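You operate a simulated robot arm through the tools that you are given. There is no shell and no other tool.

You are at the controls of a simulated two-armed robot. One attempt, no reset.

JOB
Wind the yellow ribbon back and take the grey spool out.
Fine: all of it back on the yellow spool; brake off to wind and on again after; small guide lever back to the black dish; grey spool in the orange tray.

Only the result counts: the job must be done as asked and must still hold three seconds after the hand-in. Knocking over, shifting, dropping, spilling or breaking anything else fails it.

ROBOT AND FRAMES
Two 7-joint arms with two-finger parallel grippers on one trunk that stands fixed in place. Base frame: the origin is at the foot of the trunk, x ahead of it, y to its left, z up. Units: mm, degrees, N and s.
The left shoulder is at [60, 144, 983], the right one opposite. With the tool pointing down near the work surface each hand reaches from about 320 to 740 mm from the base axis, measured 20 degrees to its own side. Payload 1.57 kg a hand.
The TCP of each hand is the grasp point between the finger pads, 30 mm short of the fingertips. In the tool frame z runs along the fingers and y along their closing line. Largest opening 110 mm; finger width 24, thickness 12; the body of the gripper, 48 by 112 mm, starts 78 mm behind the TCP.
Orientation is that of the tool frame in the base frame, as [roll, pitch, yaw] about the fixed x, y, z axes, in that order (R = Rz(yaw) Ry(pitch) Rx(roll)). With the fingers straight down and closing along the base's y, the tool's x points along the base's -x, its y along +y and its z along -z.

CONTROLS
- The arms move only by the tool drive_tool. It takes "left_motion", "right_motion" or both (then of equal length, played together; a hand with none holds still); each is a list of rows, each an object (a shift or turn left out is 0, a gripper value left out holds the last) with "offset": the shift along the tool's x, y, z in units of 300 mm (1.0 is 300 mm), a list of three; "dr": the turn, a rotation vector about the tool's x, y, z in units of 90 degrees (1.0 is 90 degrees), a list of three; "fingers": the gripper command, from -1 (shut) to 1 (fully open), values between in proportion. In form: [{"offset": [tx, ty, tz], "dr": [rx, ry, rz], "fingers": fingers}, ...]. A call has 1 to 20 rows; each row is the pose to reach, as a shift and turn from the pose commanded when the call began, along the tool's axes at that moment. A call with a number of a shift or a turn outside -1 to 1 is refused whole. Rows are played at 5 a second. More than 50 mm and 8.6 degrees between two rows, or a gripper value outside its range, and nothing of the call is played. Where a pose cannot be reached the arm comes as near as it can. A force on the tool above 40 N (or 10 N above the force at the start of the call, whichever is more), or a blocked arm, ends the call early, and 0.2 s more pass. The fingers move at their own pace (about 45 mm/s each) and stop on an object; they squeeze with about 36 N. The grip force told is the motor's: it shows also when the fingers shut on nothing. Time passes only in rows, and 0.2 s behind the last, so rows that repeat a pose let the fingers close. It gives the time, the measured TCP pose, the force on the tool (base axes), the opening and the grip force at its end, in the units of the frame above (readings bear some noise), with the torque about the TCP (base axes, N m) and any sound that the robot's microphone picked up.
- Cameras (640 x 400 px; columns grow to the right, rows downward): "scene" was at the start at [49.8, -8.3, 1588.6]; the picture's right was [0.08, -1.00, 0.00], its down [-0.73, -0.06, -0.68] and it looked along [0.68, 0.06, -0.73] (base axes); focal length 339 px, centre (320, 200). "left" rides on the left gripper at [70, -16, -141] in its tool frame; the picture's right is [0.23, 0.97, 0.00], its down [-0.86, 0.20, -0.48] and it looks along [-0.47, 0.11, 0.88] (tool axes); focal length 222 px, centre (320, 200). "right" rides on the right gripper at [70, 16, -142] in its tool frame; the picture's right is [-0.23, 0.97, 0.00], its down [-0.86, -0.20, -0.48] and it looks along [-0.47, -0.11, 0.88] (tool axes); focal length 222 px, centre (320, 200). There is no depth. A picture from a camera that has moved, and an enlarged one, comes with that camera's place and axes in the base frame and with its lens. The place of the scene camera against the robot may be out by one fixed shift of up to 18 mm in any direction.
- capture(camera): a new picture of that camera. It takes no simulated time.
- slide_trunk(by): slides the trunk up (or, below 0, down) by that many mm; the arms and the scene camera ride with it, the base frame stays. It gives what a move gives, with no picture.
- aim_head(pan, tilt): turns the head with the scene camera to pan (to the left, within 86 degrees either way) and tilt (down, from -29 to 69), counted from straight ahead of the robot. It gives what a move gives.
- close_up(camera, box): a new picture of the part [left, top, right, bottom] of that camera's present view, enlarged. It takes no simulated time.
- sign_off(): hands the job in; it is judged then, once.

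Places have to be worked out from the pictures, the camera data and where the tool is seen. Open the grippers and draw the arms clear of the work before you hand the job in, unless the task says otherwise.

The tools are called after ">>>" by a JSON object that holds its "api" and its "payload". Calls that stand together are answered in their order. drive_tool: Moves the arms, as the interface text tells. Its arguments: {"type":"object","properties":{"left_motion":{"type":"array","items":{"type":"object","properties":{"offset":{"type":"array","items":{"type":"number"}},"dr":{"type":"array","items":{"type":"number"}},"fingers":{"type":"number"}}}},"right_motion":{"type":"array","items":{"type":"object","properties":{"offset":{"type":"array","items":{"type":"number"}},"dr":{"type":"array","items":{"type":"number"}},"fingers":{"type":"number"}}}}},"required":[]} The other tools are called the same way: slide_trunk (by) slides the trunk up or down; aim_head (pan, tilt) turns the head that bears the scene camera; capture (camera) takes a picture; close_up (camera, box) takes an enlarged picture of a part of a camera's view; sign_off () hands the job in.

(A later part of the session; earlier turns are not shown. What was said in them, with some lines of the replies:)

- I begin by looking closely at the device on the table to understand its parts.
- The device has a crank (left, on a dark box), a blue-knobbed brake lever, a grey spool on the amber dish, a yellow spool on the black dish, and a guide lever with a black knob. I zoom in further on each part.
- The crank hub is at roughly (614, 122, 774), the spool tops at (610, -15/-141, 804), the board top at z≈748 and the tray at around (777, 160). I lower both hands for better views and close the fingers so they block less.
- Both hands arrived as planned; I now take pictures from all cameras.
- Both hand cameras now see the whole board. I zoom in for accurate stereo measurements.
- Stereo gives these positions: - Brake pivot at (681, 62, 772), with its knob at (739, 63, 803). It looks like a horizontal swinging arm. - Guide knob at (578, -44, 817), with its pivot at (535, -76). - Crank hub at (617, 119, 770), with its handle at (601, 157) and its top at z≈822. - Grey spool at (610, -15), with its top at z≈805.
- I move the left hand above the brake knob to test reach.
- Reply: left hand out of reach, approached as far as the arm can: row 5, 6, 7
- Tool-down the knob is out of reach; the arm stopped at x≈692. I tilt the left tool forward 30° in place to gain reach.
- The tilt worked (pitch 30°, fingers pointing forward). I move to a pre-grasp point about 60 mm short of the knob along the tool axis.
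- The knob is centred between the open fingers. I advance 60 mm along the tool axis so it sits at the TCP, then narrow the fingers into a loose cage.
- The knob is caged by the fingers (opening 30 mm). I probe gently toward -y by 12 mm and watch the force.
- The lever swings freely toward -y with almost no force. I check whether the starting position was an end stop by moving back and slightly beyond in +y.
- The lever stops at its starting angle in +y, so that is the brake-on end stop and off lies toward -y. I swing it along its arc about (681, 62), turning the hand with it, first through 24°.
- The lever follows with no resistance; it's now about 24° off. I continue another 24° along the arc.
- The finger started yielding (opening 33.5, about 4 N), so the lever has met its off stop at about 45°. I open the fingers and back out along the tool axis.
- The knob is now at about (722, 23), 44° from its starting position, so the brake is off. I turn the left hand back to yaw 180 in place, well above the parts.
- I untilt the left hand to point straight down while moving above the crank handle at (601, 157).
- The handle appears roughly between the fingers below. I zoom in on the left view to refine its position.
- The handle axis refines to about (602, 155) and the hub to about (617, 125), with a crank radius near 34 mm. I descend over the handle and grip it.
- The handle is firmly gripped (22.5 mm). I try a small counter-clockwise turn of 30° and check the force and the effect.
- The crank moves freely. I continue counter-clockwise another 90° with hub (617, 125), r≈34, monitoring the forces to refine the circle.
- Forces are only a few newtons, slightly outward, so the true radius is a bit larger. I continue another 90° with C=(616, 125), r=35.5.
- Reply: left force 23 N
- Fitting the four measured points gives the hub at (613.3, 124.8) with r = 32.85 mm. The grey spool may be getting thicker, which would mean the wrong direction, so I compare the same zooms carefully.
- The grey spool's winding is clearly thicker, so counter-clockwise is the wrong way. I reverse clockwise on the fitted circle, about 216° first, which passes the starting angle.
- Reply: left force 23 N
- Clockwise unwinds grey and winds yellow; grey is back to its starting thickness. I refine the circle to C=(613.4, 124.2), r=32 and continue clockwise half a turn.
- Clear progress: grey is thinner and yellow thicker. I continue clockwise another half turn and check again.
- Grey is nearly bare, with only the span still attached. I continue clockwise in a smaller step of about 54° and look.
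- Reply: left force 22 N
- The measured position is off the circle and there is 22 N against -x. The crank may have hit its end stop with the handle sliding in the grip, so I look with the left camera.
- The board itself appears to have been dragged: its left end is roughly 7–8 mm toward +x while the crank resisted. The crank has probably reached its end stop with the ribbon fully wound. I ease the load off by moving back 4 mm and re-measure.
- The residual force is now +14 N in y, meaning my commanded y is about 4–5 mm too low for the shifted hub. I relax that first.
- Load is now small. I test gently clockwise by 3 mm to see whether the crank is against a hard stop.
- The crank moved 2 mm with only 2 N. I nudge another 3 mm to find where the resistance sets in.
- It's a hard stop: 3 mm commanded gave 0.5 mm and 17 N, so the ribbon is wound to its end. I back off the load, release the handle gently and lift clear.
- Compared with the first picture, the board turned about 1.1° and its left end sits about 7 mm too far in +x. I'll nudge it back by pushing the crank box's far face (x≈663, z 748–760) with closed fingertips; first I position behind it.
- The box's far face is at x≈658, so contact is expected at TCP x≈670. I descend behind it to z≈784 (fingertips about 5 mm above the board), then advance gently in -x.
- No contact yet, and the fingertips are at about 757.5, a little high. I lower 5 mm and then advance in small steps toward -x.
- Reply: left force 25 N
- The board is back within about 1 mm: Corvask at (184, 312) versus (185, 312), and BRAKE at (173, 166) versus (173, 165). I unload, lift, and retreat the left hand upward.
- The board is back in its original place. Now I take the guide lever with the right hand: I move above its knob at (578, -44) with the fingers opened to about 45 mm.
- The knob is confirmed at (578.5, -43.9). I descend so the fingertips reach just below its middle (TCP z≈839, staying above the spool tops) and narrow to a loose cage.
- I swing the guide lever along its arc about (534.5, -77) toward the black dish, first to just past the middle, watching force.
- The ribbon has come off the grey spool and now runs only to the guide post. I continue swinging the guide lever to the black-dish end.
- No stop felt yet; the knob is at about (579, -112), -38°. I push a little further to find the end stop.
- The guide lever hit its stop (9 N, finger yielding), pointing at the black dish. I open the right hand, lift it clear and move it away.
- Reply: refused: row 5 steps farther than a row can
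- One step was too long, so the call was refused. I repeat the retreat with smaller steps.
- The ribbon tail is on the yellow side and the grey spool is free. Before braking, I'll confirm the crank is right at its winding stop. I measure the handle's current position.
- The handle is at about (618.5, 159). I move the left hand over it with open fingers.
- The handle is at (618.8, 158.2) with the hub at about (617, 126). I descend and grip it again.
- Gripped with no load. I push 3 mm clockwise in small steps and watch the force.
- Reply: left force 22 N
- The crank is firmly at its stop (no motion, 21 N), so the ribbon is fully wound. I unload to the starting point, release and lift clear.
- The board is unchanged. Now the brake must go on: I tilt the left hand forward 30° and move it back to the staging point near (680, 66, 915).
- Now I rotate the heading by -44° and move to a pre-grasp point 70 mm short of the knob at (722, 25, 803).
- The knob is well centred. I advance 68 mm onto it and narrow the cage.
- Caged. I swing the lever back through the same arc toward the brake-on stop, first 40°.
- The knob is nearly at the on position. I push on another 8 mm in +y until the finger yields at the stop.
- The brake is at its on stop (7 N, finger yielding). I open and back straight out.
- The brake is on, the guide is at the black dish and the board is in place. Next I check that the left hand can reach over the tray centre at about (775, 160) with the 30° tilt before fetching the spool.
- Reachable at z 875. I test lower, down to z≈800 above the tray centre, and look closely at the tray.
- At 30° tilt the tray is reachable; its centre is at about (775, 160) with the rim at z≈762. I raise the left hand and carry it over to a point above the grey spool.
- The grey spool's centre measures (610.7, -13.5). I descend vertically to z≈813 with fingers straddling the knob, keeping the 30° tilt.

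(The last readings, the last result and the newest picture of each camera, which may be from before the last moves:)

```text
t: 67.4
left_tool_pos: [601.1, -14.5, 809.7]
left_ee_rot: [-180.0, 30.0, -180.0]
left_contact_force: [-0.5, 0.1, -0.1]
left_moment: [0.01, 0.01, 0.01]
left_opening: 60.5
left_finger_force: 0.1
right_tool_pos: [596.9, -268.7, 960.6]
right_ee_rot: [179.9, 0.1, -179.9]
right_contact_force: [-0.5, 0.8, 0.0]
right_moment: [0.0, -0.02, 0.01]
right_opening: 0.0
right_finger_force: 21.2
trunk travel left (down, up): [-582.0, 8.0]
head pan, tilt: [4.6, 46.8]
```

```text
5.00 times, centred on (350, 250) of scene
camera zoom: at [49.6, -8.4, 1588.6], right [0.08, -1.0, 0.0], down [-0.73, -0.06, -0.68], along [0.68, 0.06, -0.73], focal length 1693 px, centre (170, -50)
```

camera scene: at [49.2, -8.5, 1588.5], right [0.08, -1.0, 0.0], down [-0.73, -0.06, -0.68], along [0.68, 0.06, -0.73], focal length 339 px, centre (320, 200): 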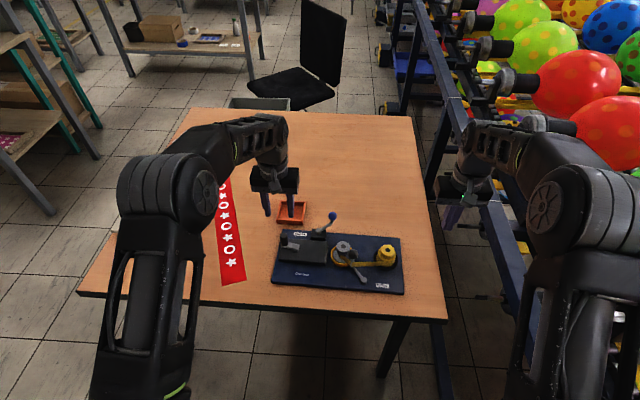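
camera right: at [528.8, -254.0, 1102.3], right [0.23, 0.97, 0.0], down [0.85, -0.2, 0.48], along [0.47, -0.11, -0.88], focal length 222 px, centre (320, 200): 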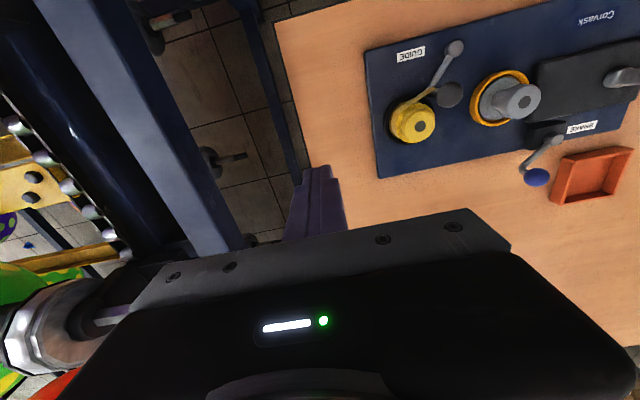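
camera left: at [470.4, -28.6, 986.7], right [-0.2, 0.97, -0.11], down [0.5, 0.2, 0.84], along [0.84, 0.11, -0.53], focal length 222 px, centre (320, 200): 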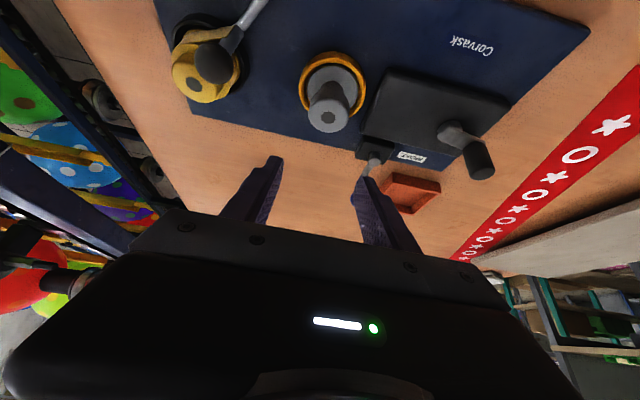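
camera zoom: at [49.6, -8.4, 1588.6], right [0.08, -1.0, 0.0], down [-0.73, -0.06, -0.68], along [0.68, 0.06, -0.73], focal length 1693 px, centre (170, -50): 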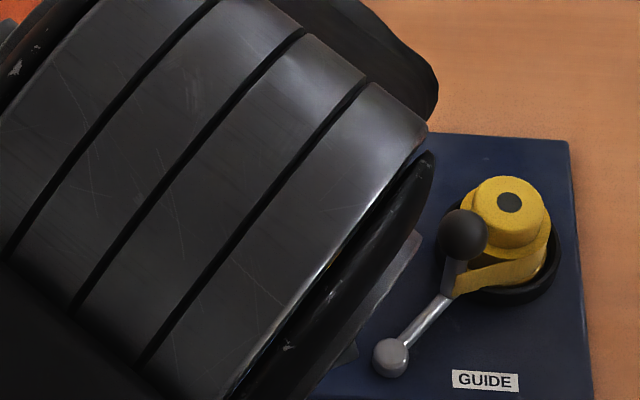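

The knob is centred between the fingers. I close the gripper on it.

>>> {"api": "drive_tool", "payload": {"left_motion": [{"fingers": -0.15}, {"fingers": -0.3}, {"fingers": -1}, {"fingers": -1}, {"fingers": -1}]}}

>>> {"api": "close_up", "payload": {"camera": "left", "box": [200, 60, 440, 230]}}

```text
t: 68.6
left_tool_pos: [600.4, -13.4, 809.7]
left_ee_rot: [180.0, 30.0, -179.8]
left_contact_force: [0.5, -0.2, -0.1]
left_moment: [0.0, 0.01, 0.01]
left_opening: 37.9
left_finger_force: 36.2
right_tool_pos: [597.6, -269.7, 960.9]
right_ee_rot: [179.9, 0.1, -179.9]
right_contact_force: [0.7, -0.1, -0.4]
right_moment: [-0.03, 0.02, 0.01]
right_opening: 0.0
right_finger_force: 20.6
trunk travel left (down, up): [-582.0, 8.0]
head pan, tilt: [4.6, 46.8]
```

```text
2.35 times, centred on (320, 145) of left
camera zoom: at [469.8, -29.7, 897.5], right [-0.2, 0.97, -0.11], down [0.5, 0.2, 0.84], along [0.84, 0.11, -0.53], focal length 523 px, centre (320, 329)
```

zoom: 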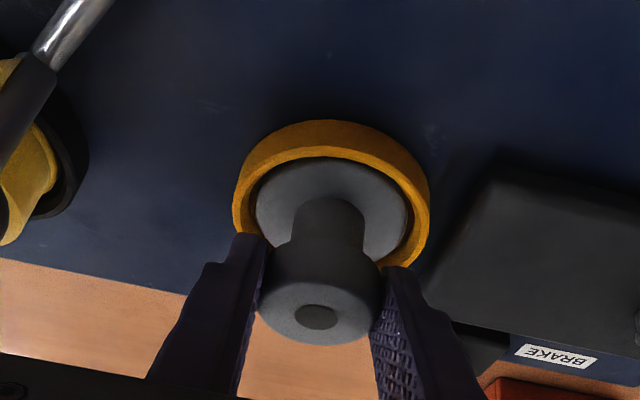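

A firm grip: 37.9 mm, 36 N and no side load. I lift straight up slowly, 25 mm first.

>>> {"api": "drive_tool", "payload": {"left_motion": [{"offset": [-0.0083, 0, -0.0144]}, {"offset": [-0.0167, 0, -0.0289]}, {"offset": [-0.029, 0, -0.0505]}, {"offset": [-0.0417, 0, -0.0722]}, {"offset": [-0.0417, 0, -0.0722]}]}}

>>> {"api": "close_up", "payload": {"camera": "left", "box": [200, 60, 440, 230]}}

>>> {"api": "close_up", "payload": {"camera": "right", "box": [420, 20, 640, 200]}}

```text
t: 69.8
left_tool_pos: [602.4, -14.2, 834.6]
left_ee_rot: [-180.0, 30.0, -179.9]
left_contact_force: [0.0, -0.8, -0.7]
left_moment: [-0.02, 0.02, -0.02]
left_opening: 37.9
left_finger_force: 36.1
right_tool_pos: [598.4, -268.5, 960.5]
right_ee_rot: [-179.9, 0.0, -179.9]
right_contact_force: [0.0, 0.0, 0.3]
right_moment: [-0.03, 0.01, -0.01]
right_opening: 0.0
right_finger_force: 21.4
trunk travel left (down, up): [-582.0, 8.0]
head pan, tilt: [4.6, 46.8]
```

```text
2.35 times, centred on (320, 145) of left
camera zoom: at [470.6, -29.5, 921.2], right [-0.2, 0.97, -0.11], down [0.5, 0.2, 0.84], along [0.84, 0.11, -0.53], focal length 523 px, centre (320, 329)
```

zoom: 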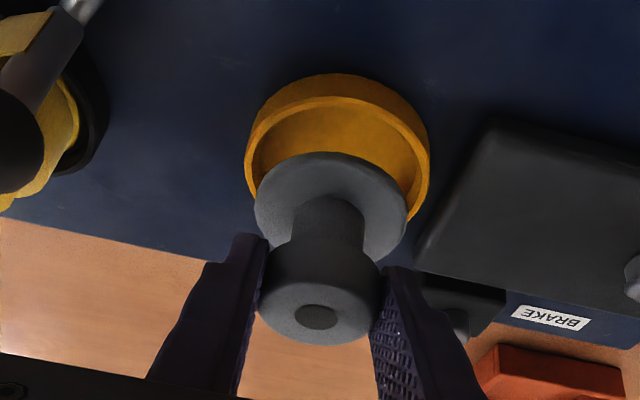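

```text
2.22 times, centred on (530, 110) of right
camera zoom: at [528.6, -254.0, 1102.0], right [0.23, 0.97, 0.0], down [0.85, -0.2, 0.48], along [0.47, -0.11, -0.88], focal length 494 px, centre (-147, 400)
```

zoom: 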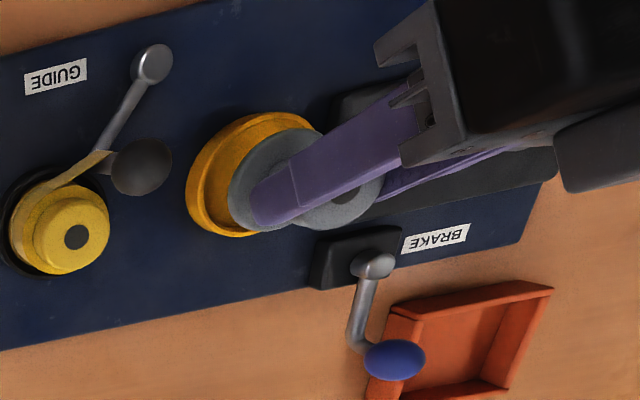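

The spool lifts cleanly out of the dish. I raise it another 75 mm to clear the knobs, then carry it over to above the tray.

>>> {"api": "drive_tool", "payload": {"left_motion": [{"offset": [-0.0417, 0, -0.0722]}, {"offset": [-0.0833, 0, -0.1443]}, {"offset": [-0.125, 0, -0.2165]}, {"offset": [-0.2035, 0.0967, -0.1712]}, {"offset": [-0.282, 0.1933, -0.126]}, {"offset": [-0.3604, 0.29, -0.0808]}, {"offset": [-0.4388, 0.3867, -0.0355]}, {"offset": [-0.5172, 0.4833, 0.0097]}, {"offset": [-0.5957, 0.58, 0.055]}, {"offset": [-0.5957, 0.58, 0.055]}]}}

>>> {"api": "capture", "payload": {"camera": "left"}}

>>> {"api": "close_up", "payload": {"camera": "right", "box": [480, 70, 640, 220]}}

>>> {"api": "close_up", "payload": {"camera": "scene", "box": [240, 160, 400, 260]}}

```text
t: 72.0
left_tool_pos: [761.4, 158.2, 911.3]
left_ee_rot: [179.9, 30.0, -179.9]
left_contact_force: [0.1, 0.3, -0.2]
left_moment: [0.0, 0.01, -0.02]
left_opening: 38.2
left_finger_force: 35.8
right_tool_pos: [597.2, -268.6, 960.1]
right_ee_rot: [180.0, 0.1, -180.0]
right_contact_force: [-0.3, 0.4, -0.6]
right_moment: [0.03, -0.01, 0.02]
right_opening: 0.0
right_finger_force: 21.4
trunk travel left (down, up): [-582.0, 8.0]
head pan, tilt: [4.6, 46.8]
```

```text
taken
camera left: at [631.5, 142.7, 998.5], right [-0.2, 0.97, -0.11], down [0.5, 0.2, 0.84], along [0.84, 0.11, -0.53], focal length 222 px, centre (320, 200)
```

left: 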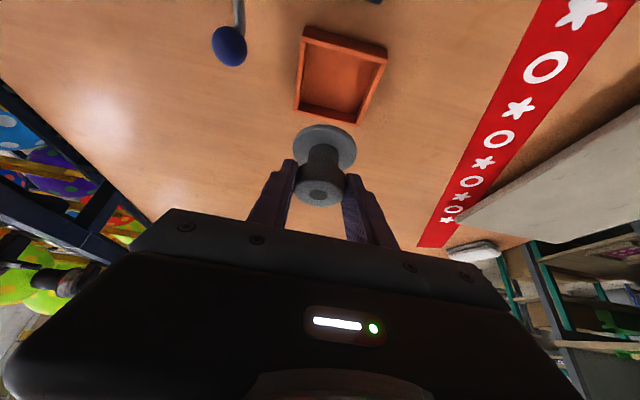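

```text
2.67 times, centred on (560, 145) of right
camera zoom: at [528.3, -254.3, 1102.1], right [0.23, 0.97, 0.0], down [0.85, -0.2, 0.48], along [0.47, -0.11, -0.88], focal length 592 px, centre (-320, 347)
```

zoom: 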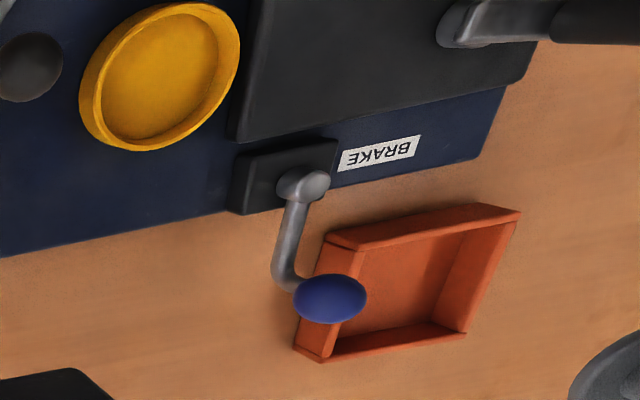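

```text
4.00 times, centred on (320, 210) of scene
camera zoom: at [49.6, -8.8, 1588.6], right [0.08, -1.0, 0.0], down [-0.73, -0.06, -0.68], along [0.68, 0.06, -0.73], focal length 1354 px, centre (320, 160)
```

zoom: 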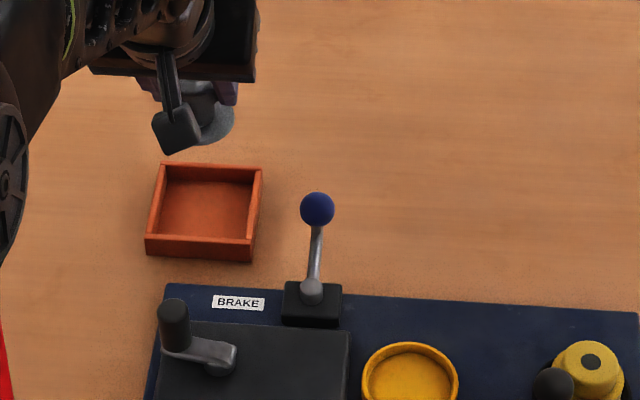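

I zoom in to measure the tray precisely from this viewpoint before lowering.

>>> {"api": "close_up", "payload": {"camera": "left", "box": [240, 0, 440, 140]}}

>>> {"api": "close_up", "payload": {"camera": "scene", "box": [265, 180, 325, 240]}}

```text
2.86 times, centred on (340, 70) of left
camera zoom: at [631.5, 142.7, 998.5], right [-0.2, 0.97, -0.11], down [0.5, 0.2, 0.84], along [0.84, 0.11, -0.53], focal length 635 px, centre (263, 571)
```

zoom: 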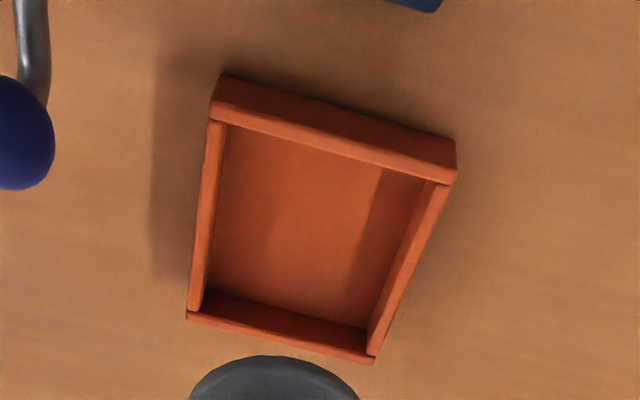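

```text
6.67 times, centred on (295, 210) of scene
camera zoom: at [49.6, -8.8, 1588.6], right [0.08, -1.0, 0.0], down [-0.73, -0.06, -0.68], along [0.68, 0.06, -0.73], focal length 2258 px, centre (487, 133)
```

zoom: 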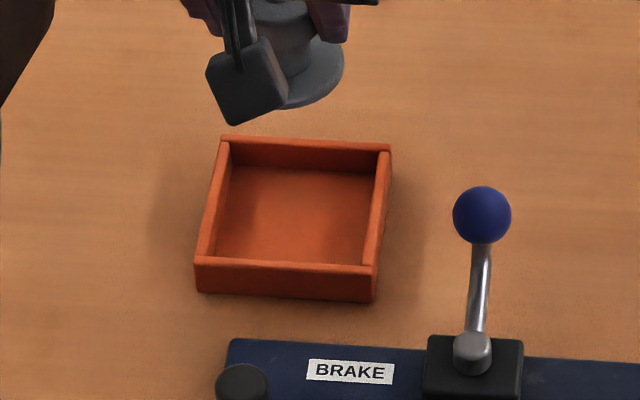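

The tray spans x 733–819 and y 118–204, so its centre is at about (776, 161). I lower the spool to a hover about 30 mm above its resting height with TCP at (766.5, 161, 830).

>>> {"api": "drive_tool", "payload": {"left_motion": [{"offset": [0.04, 0.0093, 0.08]}, {"offset": [0.08, 0.0093, 0.16]}, {"offset": [0.1203, 0.0093, 0.2423]}, {"offset": [0.1203, 0.0093, 0.2423]}]}}

>>> {"api": "close_up", "payload": {"camera": "left", "box": [220, 20, 440, 220]}}

>>> {"api": "close_up", "payload": {"camera": "right", "box": [500, 100, 640, 220]}}

>>> {"api": "close_up", "payload": {"camera": "scene", "box": [265, 180, 325, 240]}}

```text
t: 73.0
left_tool_pos: [769.6, 163.4, 829.0]
left_ee_rot: [179.9, 29.9, -180.0]
left_contact_force: [0.3, 0.5, 0.0]
left_moment: [-0.01, 0.03, 0.03]
left_opening: 38.0
left_finger_force: 35.7
right_tool_pos: [597.3, -269.9, 959.4]
right_ee_rot: [-180.0, 0.2, -179.9]
right_contact_force: [0.5, -1.2, -0.6]
right_moment: [-0.02, -0.01, 0.0]
right_opening: 0.0
right_finger_force: 21.8
trunk travel left (down, up): [-582.0, 8.0]
head pan, tilt: [4.6, 46.8]
```

```text
2.00 times, centred on (330, 120) of left
camera zoom: at [638.1, 147.4, 915.9], right [-0.2, 0.97, -0.11], down [0.5, 0.2, 0.84], along [0.84, 0.11, -0.53], focal length 444 px, centre (300, 360)
```

zoom: 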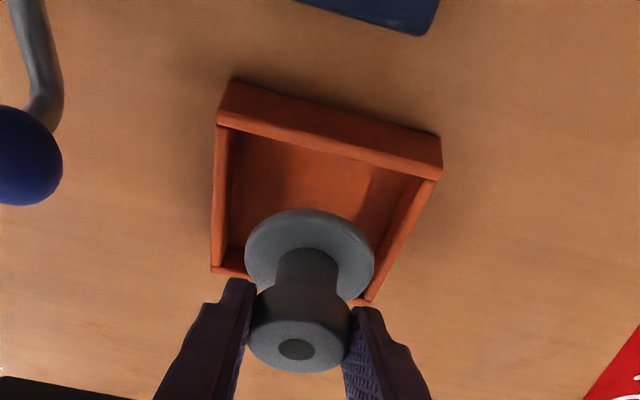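

```text
3.33 times, centred on (570, 160) of right
camera zoom: at [528.4, -254.0, 1102.2], right [0.23, 0.97, 0.0], down [0.85, -0.2, 0.48], along [0.47, -0.11, -0.88], focal length 740 px, centre (-513, 333)
```

zoom: 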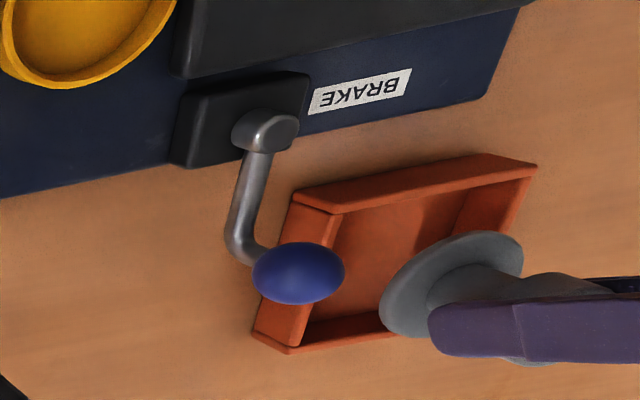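

```text
6.67 times, centred on (295, 210) of scene
camera zoom: at [49.7, -8.4, 1588.6], right [0.08, -1.0, 0.0], down [-0.73, -0.06, -0.68], along [0.68, 0.06, -0.73], focal length 2258 px, centre (487, 133)
```

zoom: 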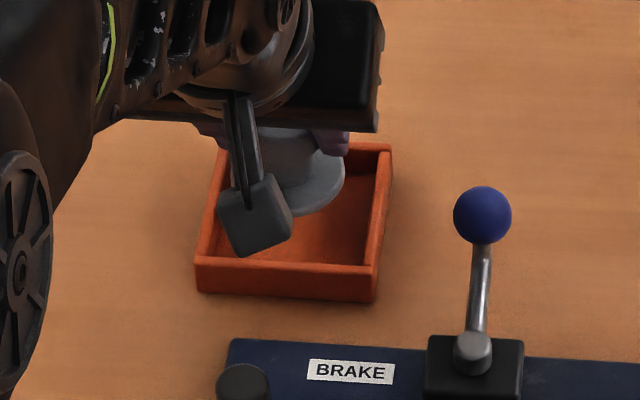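

The spool hovers over the tray near its centre. I correct 2 mm and lower slowly, watching for contact.

>>> {"api": "drive_tool", "payload": {"left_motion": [{"offset": [0.0208, -0.004, 0.0254]}, {"offset": [0.0424, -0.0067, 0.0602]}, {"offset": [0.0474, -0.0067, 0.0689]}, {"offset": [0.0524, -0.0067, 0.0775]}, {"offset": [0.0524, -0.0067, 0.0775]}]}}

>>> {"api": "close_up", "payload": {"camera": "left", "box": [220, 20, 440, 220]}}

>>> {"api": "close_up", "payload": {"camera": "right", "box": [500, 100, 640, 220]}}

```text
t: 74.2
left_tool_pos: [768.0, 161.5, 801.5]
left_ee_rot: [-180.0, 30.0, -179.9]
left_contact_force: [0.7, -0.7, 0.4]
left_moment: [-0.01, -0.01, -0.02]
left_opening: 37.9
left_finger_force: 35.9
right_tool_pos: [597.8, -268.8, 960.3]
right_ee_rot: [180.0, 0.0, -179.8]
right_contact_force: [-0.2, 0.0, -0.1]
right_moment: [0.0, 0.02, -0.03]
right_opening: 0.0
right_finger_force: 21.3
trunk travel left (down, up): [-582.0, 8.0]
head pan, tilt: [4.6, 46.8]
```

```text
2.00 times, centred on (330, 120) of left
camera zoom: at [636.3, 145.1, 889.1], right [-0.2, 0.97, -0.11], down [0.5, 0.2, 0.84], along [0.84, 0.11, -0.53], focal length 444 px, centre (300, 360)
```

zoom: 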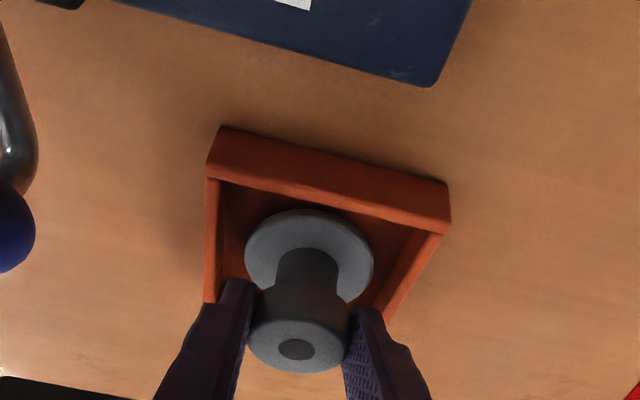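

```text
3.33 times, centred on (570, 160) of right
camera zoom: at [528.6, -254.0, 1102.1], right [0.23, 0.97, 0.0], down [0.85, -0.2, 0.48], along [0.47, -0.11, -0.88], focal length 740 px, centre (-513, 333)
```

zoom: 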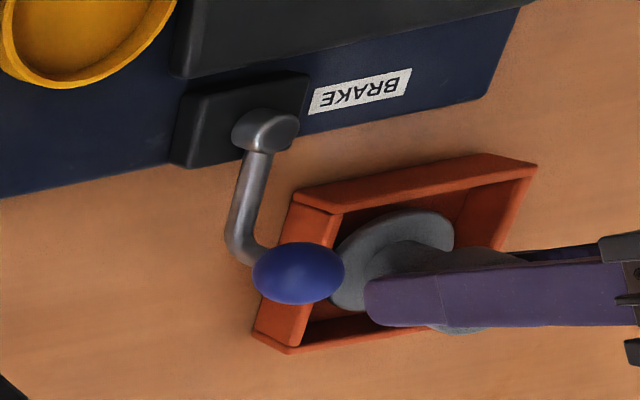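

No contact yet at z 801.5. I keep lowering in 2 mm steps, up to 8 mm more, while watching for force.

>>> {"api": "drive_tool", "payload": {"left_motion": [{"offset": [0.0033, 0, 0.0058]}, {"offset": [0.0067, 0, 0.0115]}, {"offset": [0.01, 0, 0.0173]}, {"offset": [0.01, 0, 0.0173]}]}}

```text
t: 75.2
left_tool_pos: [767.4, 161.9, 795.4]
left_ee_rot: [-180.0, 30.0, -179.9]
left_contact_force: [-0.1, 1.0, 1.5]
left_moment: [0.05, 0.02, -0.01]
left_opening: 37.7
left_finger_force: 35.9
right_tool_pos: [595.9, -267.2, 960.2]
right_ee_rot: [-179.9, 0.1, -179.8]
right_contact_force: [0.3, 0.0, 0.6]
right_moment: [0.0, 0.02, 0.01]
right_opening: 0.0
right_finger_force: 21.2
trunk travel left (down, up): [-582.0, 8.0]
head pan, tilt: [4.6, 46.8]
```

Still only about 1.5 N. I lower a few more millimetres.

>>> {"api": "drive_tool", "payload": {"left_motion": [{"offset": [0.0025, 0, 0.0043]}, {"offset": [0.005, 0, 0.0087]}, {"offset": [0.005, 0, 0.0087]}]}}

>>> {"api": "close_up", "payload": {"camera": "left", "box": [220, 20, 440, 220]}}

>>> {"api": "close_up", "payload": {"camera": "right", "box": [500, 100, 640, 220]}}

```text
t: 76.0
left_tool_pos: [767.4, 161.2, 795.4]
left_ee_rot: [-179.9, 30.3, -179.8]
left_contact_force: [1.2, 0.9, 11.6]
left_moment: [0.08, -0.05, -0.03]
left_opening: 37.9
left_finger_force: 35.6
right_tool_pos: [595.3, -268.9, 961.0]
right_ee_rot: [180.0, 0.2, -179.9]
right_contact_force: [-0.1, 0.1, -0.6]
right_moment: [-0.03, -0.02, 0.03]
right_opening: 0.0
right_finger_force: 21.8
trunk travel left (down, up): [-582.0, 8.0]
head pan, tilt: [4.6, 46.8]
```

```text
2.00 times, centred on (330, 120) of left
camera zoom: at [635.9, 145.2, 881.6], right [-0.2, 0.97, -0.11], down [0.5, 0.2, 0.84], along [0.85, 0.11, -0.52], focal length 444 px, centre (300, 360)
```

zoom: 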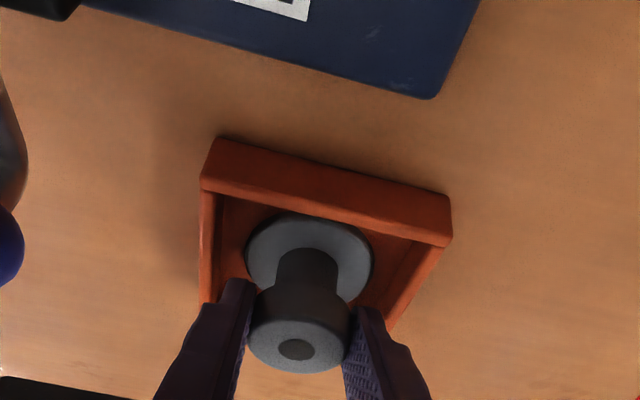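

```text
3.33 times, centred on (570, 160) of right
camera zoom: at [527.6, -254.1, 1102.7], right [0.23, 0.97, 0.0], down [0.85, -0.2, 0.48], along [0.47, -0.11, -0.88], focal length 740 px, centre (-513, 333)
```

zoom: 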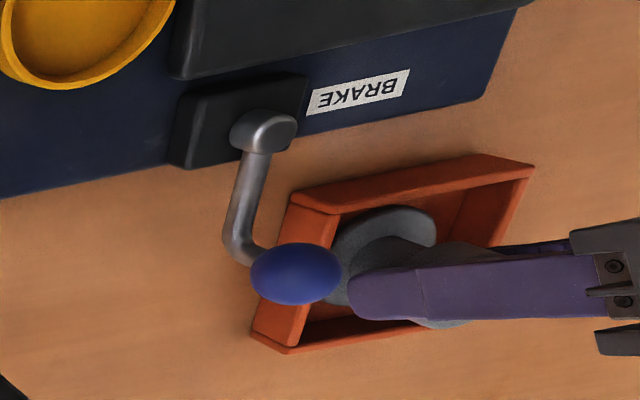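

Contact: z holds at 795.4 with 11.6 N, so the spool rests on the tray floor. I ease the pressure, open the fingers to about 50 mm and retreat along the tool axis.

>>> {"api": "drive_tool", "payload": {"left_motion": [{"offset": [-0.003, 0, -0.005]}, {"offset": [-0.003, 0, -0.005]}, {"offset": [-0.003, 0, -0.005], "fingers": -0.2}, {"offset": [-0.003, 0, -0.005], "fingers": -0.08}, {"offset": [-0.003, 0, -0.005], "fingers": -0.08}, {"offset": [-0.003, 0, -0.06], "fingers": -0.08}, {"offset": [-0.003, 0, -0.16], "fingers": -0.08}, {"offset": [-0.003, 0, -0.3], "fingers": -0.08}]}}

>>> {"api": "close_up", "payload": {"camera": "left", "box": [220, 0, 440, 220]}}

>>> {"api": "close_up", "payload": {"camera": "right", "box": [480, 70, 640, 220]}}

```text
t: 77.8
left_tool_pos: [720.3, 157.3, 872.2]
left_ee_rot: [-180.0, 30.0, 180.0]
left_contact_force: [-0.5, 0.6, 0.9]
left_moment: [-0.02, -0.01, -0.02]
left_opening: 50.6
left_finger_force: 0.1
right_tool_pos: [595.4, -268.2, 960.7]
right_ee_rot: [179.9, 0.1, -180.0]
right_contact_force: [-0.4, 0.4, 1.4]
right_moment: [0.0, -0.01, 0.0]
right_opening: 0.1
right_finger_force: 21.5
trunk travel left (down, up): [-582.0, 8.0]
head pan, tilt: [4.6, 46.8]
```

```text
1.82 times, centred on (330, 110) of left
camera zoom: at [590.2, 141.2, 959.5], right [-0.2, 0.97, -0.11], down [0.5, 0.2, 0.84], along [0.84, 0.11, -0.53], focal length 404 px, centre (302, 364)
```

zoom: 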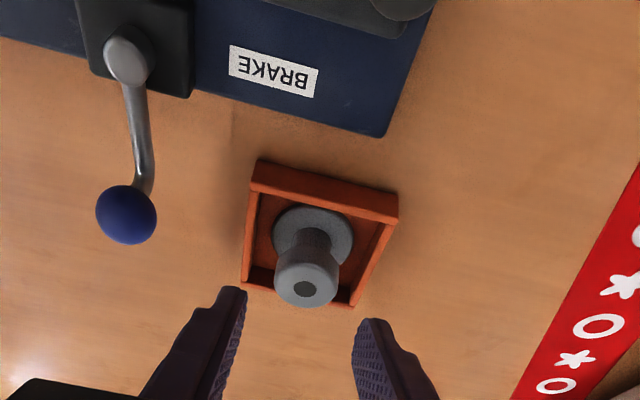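

```text
2.67 times, centred on (560, 145) of right
camera zoom: at [527.6, -254.2, 1102.4], right [0.23, 0.97, 0.0], down [0.85, -0.2, 0.48], along [0.47, -0.11, -0.88], focal length 592 px, centre (-320, 347)
```

zoom: 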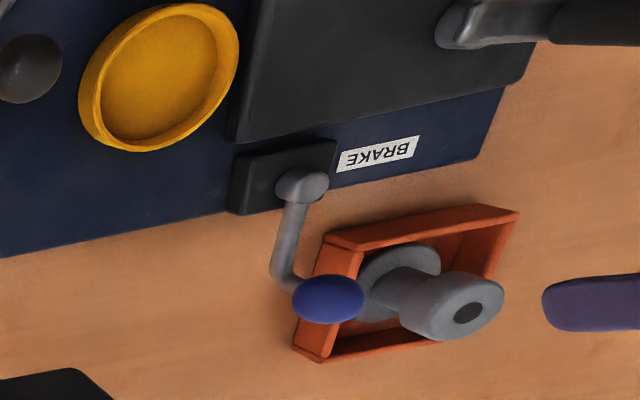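

The grey spool stands in the tray. I untilt and withdraw the left hand up and to the left, and raise the right hand away, opening both grippers.

>>> {"api": "drive_tool", "payload": {"left_motion": [{"offset": [0.0, 0.03, -0.09], "dr": [0, 0.083, 0], "fingers": 0.2}, {"offset": [0.01, 0.09, -0.17], "dr": [0, 0.167, 0], "fingers": 0.5}, {"offset": [0.025, 0.15, -0.25], "dr": [0, 0.25, 0], "fingers": 1}, {"offset": [0.04, 0.2, -0.331], "dr": [0, 0.333, 0], "fingers": 1}, {"offset": [0.04, 0.2, -0.331], "dr": [0, 0.333, 0], "fingers": 1}], "right_motion": [{"offset": [0.03, 0.0, -0.08], "fingers": 0}, {"offset": [0.07, 0.02, -0.18], "fingers": 1}, {"offset": [0.12, 0.04, -0.28], "fingers": 1}, {"offset": [0.18, 0.06, -0.38], "fingers": 1}, {"offset": [0.24, 0.08, -0.46], "fingers": 1}]}}

```text
t: 79.0
left_tool_pos: [661.3, 219.8, 951.4]
left_ee_rot: [179.9, 0.1, -179.9]
left_contact_force: [-0.1, -0.4, -0.2]
left_moment: [-0.01, 0.02, 0.0]
left_opening: 110.2
left_finger_force: 0.1
right_tool_pos: [522.7, -241.9, 1097.2]
right_ee_rot: [-180.0, 0.1, 180.0]
right_contact_force: [-0.5, 0.0, -0.2]
right_moment: [0.03, 0.0, 0.01]
right_opening: 102.1
right_finger_force: 0.0
trunk travel left (down, up): [-582.0, 8.0]
head pan, tilt: [4.6, 46.8]
```

Now I draw the left hand back near its starting place.

>>> {"api": "drive_tool", "payload": {"left_motion": [{"offset": [0.05, 0.05, -0.1], "fingers": 1}, {"offset": [0.12, 0.1, -0.22], "fingers": 1}, {"offset": [0.22, 0.16, -0.34], "fingers": 1}, {"offset": [0.32, 0.22, -0.46], "fingers": 1}, {"offset": [0.42, 0.27, -0.56], "fingers": 1}, {"offset": [0.52, 0.31, -0.64], "fingers": 1}, {"offset": [0.58, 0.34, -0.66], "fingers": 1}], "right_motion": [{"offset": [0.02, 0.02, -0.02], "fingers": 1}, {"offset": [0.05, 0.05, -0.04], "fingers": 1}, {"offset": [0.08, 0.08, -0.06], "fingers": 1}, {"offset": [0.12, 0.11, -0.08], "fingers": 1}, {"offset": [0.16, 0.14, -0.1], "fingers": 1}, {"offset": [0.19, 0.17, -0.12], "fingers": 1}, {"offset": [0.2, 0.19, -0.13], "fingers": 1}]}}

>>> {"api": "capture", "payload": {"camera": "scene"}}

>>> {"api": "close_up", "payload": {"camera": "scene", "box": [260, 190, 420, 300]}}

>>> {"api": "close_up", "payload": {"camera": "left", "box": [70, 50, 290, 230]}}

>>> {"api": "close_up", "payload": {"camera": "right", "box": [310, 80, 510, 220]}}

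```text
refused: row 3 steps farther than a row can; nothing moved
```

```text
taken
camera scene: at [48.8, -8.4, 1588.6], right [0.08, -1.0, 0.0], down [-0.73, -0.06, -0.68], along [0.68, 0.06, -0.73], focal length 339 px, centre (320, 200)
```

scene: 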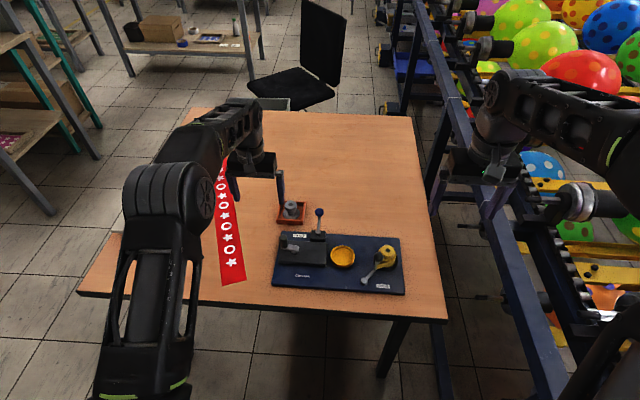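

```text
3.64 times, centred on (340, 245) of scene
camera zoom: at [48.8, -8.4, 1588.6], right [0.08, -1.0, 0.0], down [-0.73, -0.06, -0.68], along [0.68, 0.06, -0.73], focal length 1231 px, centre (247, 36)
```

zoom: 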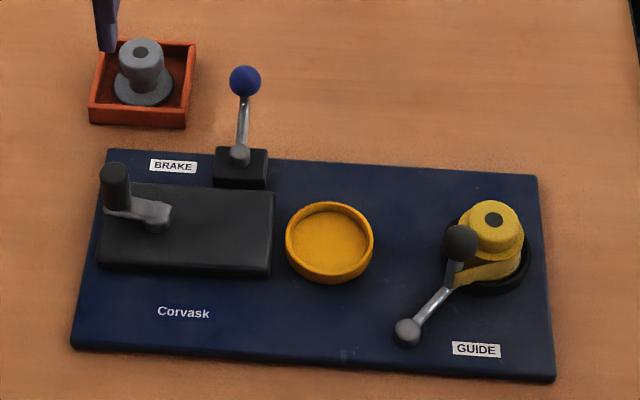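

```text
2.22 times, centred on (180, 140) of left
camera zoom: at [591.8, 205.1, 1092.8], right [-0.23, 0.97, 0.0], down [0.85, 0.2, 0.48], along [0.47, 0.11, -0.88], focal length 494 px, centre (631, 333)
```

zoom: 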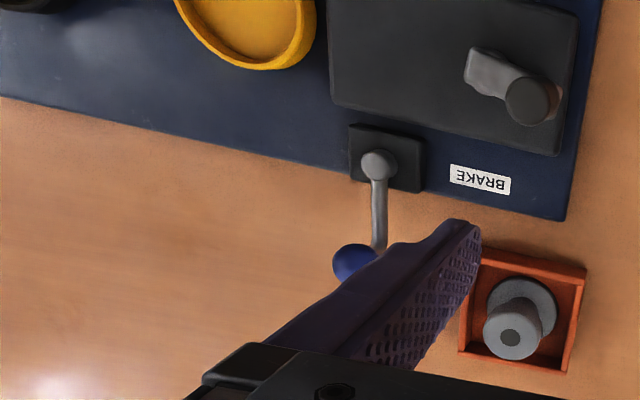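

```text
2.86 times, centred on (410, 150) of right
camera zoom: at [454.0, -226.9, 1239.2], right [0.23, 0.97, 0.0], down [0.85, -0.2, 0.48], along [0.47, -0.11, -0.88], focal length 635 px, centre (63, 343)
```

zoom: 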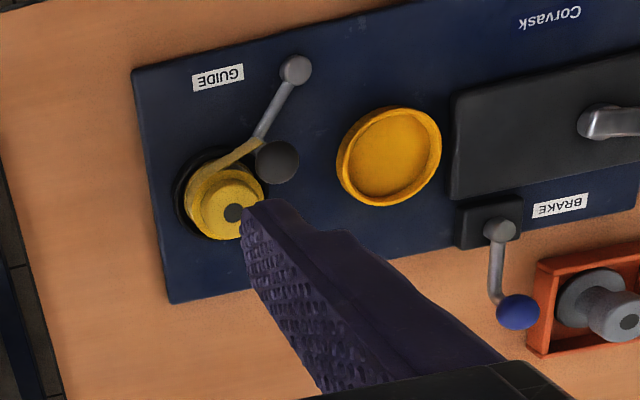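

One step was slightly too long. I repeat with smaller steps.

>>> {"api": "drive_tool", "payload": {"left_motion": [{"offset": [0.03, 0.04, -0.12], "fingers": 1}, {"offset": [0.1, 0.08, -0.23], "fingers": 1}, {"offset": [0.18, 0.12, -0.33], "fingers": 1}, {"offset": [0.27, 0.16, -0.42], "fingers": 1}, {"offset": [0.36, 0.2, -0.5], "fingers": 1}, {"offset": [0.45, 0.24, -0.57], "fingers": 1}, {"offset": [0.54, 0.28, -0.63], "fingers": 1}, {"offset": [0.58, 0.32, -0.66], "fingers": 1}], "right_motion": [{"offset": [0.02, 0.02, -0.02], "fingers": 1}, {"offset": [0.05, 0.05, -0.04], "fingers": 1}, {"offset": [0.08, 0.08, -0.06], "fingers": 1}, {"offset": [0.12, 0.11, -0.08], "fingers": 1}, {"offset": [0.16, 0.14, -0.1], "fingers": 1}, {"offset": [0.19, 0.17, -0.12], "fingers": 1}, {"offset": [0.2, 0.19, -0.13], "fingers": 1}, {"offset": [0.2, 0.19, -0.13], "fingers": 1}]}}

>>> {"api": "close_up", "payload": {"camera": "scene", "box": [260, 190, 420, 300]}}

>>> {"api": "close_up", "payload": {"camera": "scene", "box": [345, 230, 405, 280]}}

>>> {"api": "close_up", "payload": {"camera": "left", "box": [70, 60, 270, 190]}}

```text
t: 80.8
left_tool_pos: [489.8, 315.1, 1147.5]
left_ee_rot: [180.0, 0.0, -179.9]
left_contact_force: [0.0, 0.3, -0.2]
left_moment: [0.02, 0.02, -0.04]
left_opening: 110.3
left_finger_force: 0.0
right_tool_pos: [463.1, -186.0, 1137.8]
right_ee_rot: [180.0, 0.0, -179.9]
right_contact_force: [0.3, -0.3, 0.3]
right_moment: [0.0, -0.02, -0.03]
right_opening: 109.9
right_finger_force: 0.0
trunk travel left (down, up): [-582.0, 8.0]
head pan, tilt: [4.6, 46.8]
```

```text
3.64 times, centred on (340, 245) of scene
camera zoom: at [49.7, -8.1, 1588.5], right [0.08, -1.0, 0.0], down [-0.73, -0.06, -0.68], along [0.68, 0.06, -0.73], focal length 1231 px, centre (247, 36)
```

zoom: 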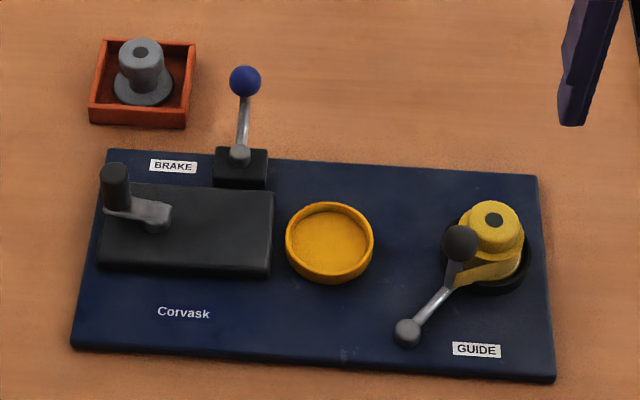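

```text
8.00 times, centred on (375, 255) of scene
camera zoom: at [49.7, -8.1, 1588.5], right [0.08, -1.0, 0.0], down [-0.73, -0.06, -0.68], along [0.68, 0.06, -0.73], focal length 2709 px, centre (-120, -240)
```

zoom: 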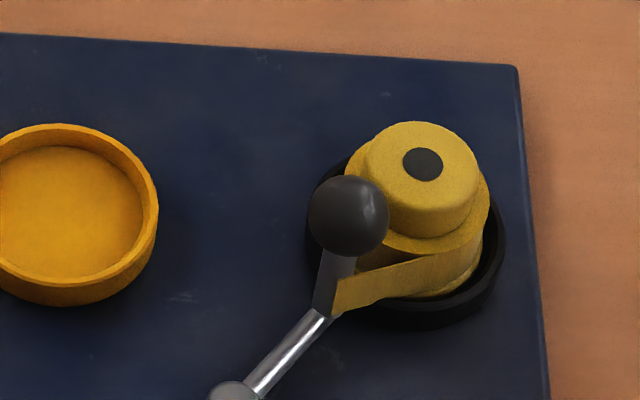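

```text
3.08 times, centred on (170, 125) of left
camera zoom: at [419.8, 298.7, 1288.7], right [-0.23, 0.97, 0.0], down [0.86, 0.2, 0.48], along [0.47, 0.11, -0.88], focal length 684 px, centre (782, 431)
```

zoom: 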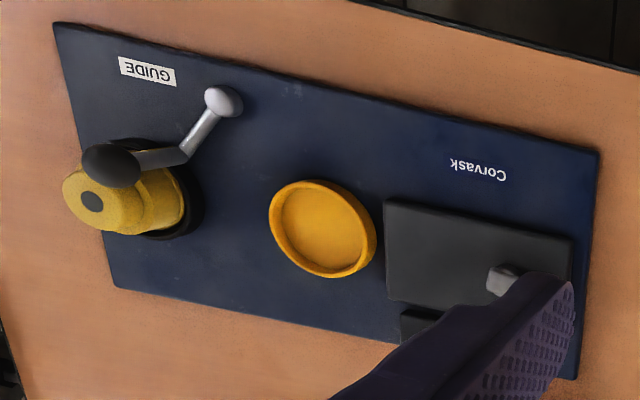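

All the requested end states are visible:
- **Ribbon:** wound onto the yellow spool, with the crank at its stop.
- **Brake:** back at its on stop.
- **Guide lever:** at the black dish.
- **Grey spool:** standing in the orange tray.
- **Board and arms:** the board is in its original place, and both arms are clear with open grippers.

I hand the job in.

>>> {"api": "sign_off", "payload": {}}

```text
The job is handed in.
```

The job is handed in. The last pictures before hand-in showed every part done:

- **Ribbon:** all wound back on the yellow spool. I turned the crank to its hard stop and checked it again after moving the guide lever. A short tail still runs from the yellow spool to the guide post.
- **Brake:** off for winding, and back against its on stop afterwards.
- **Guide lever:** at its stop beside the black dish.
- **Grey spool:** standing upright in the orange tray.
- **Arms:** both drawn clear, grippers open.

Two things did not go cleanly:

- **Crank direction:** I first turned the crank about 200° the wrong way, which put more ribbon on the grey spool. I then reversed it.
- **Board shift:** when the crank met its stop, the pull dragged the left end of the board about 7 mm. I pushed it back to within about 1 mm of where it started, judging by the pictures.
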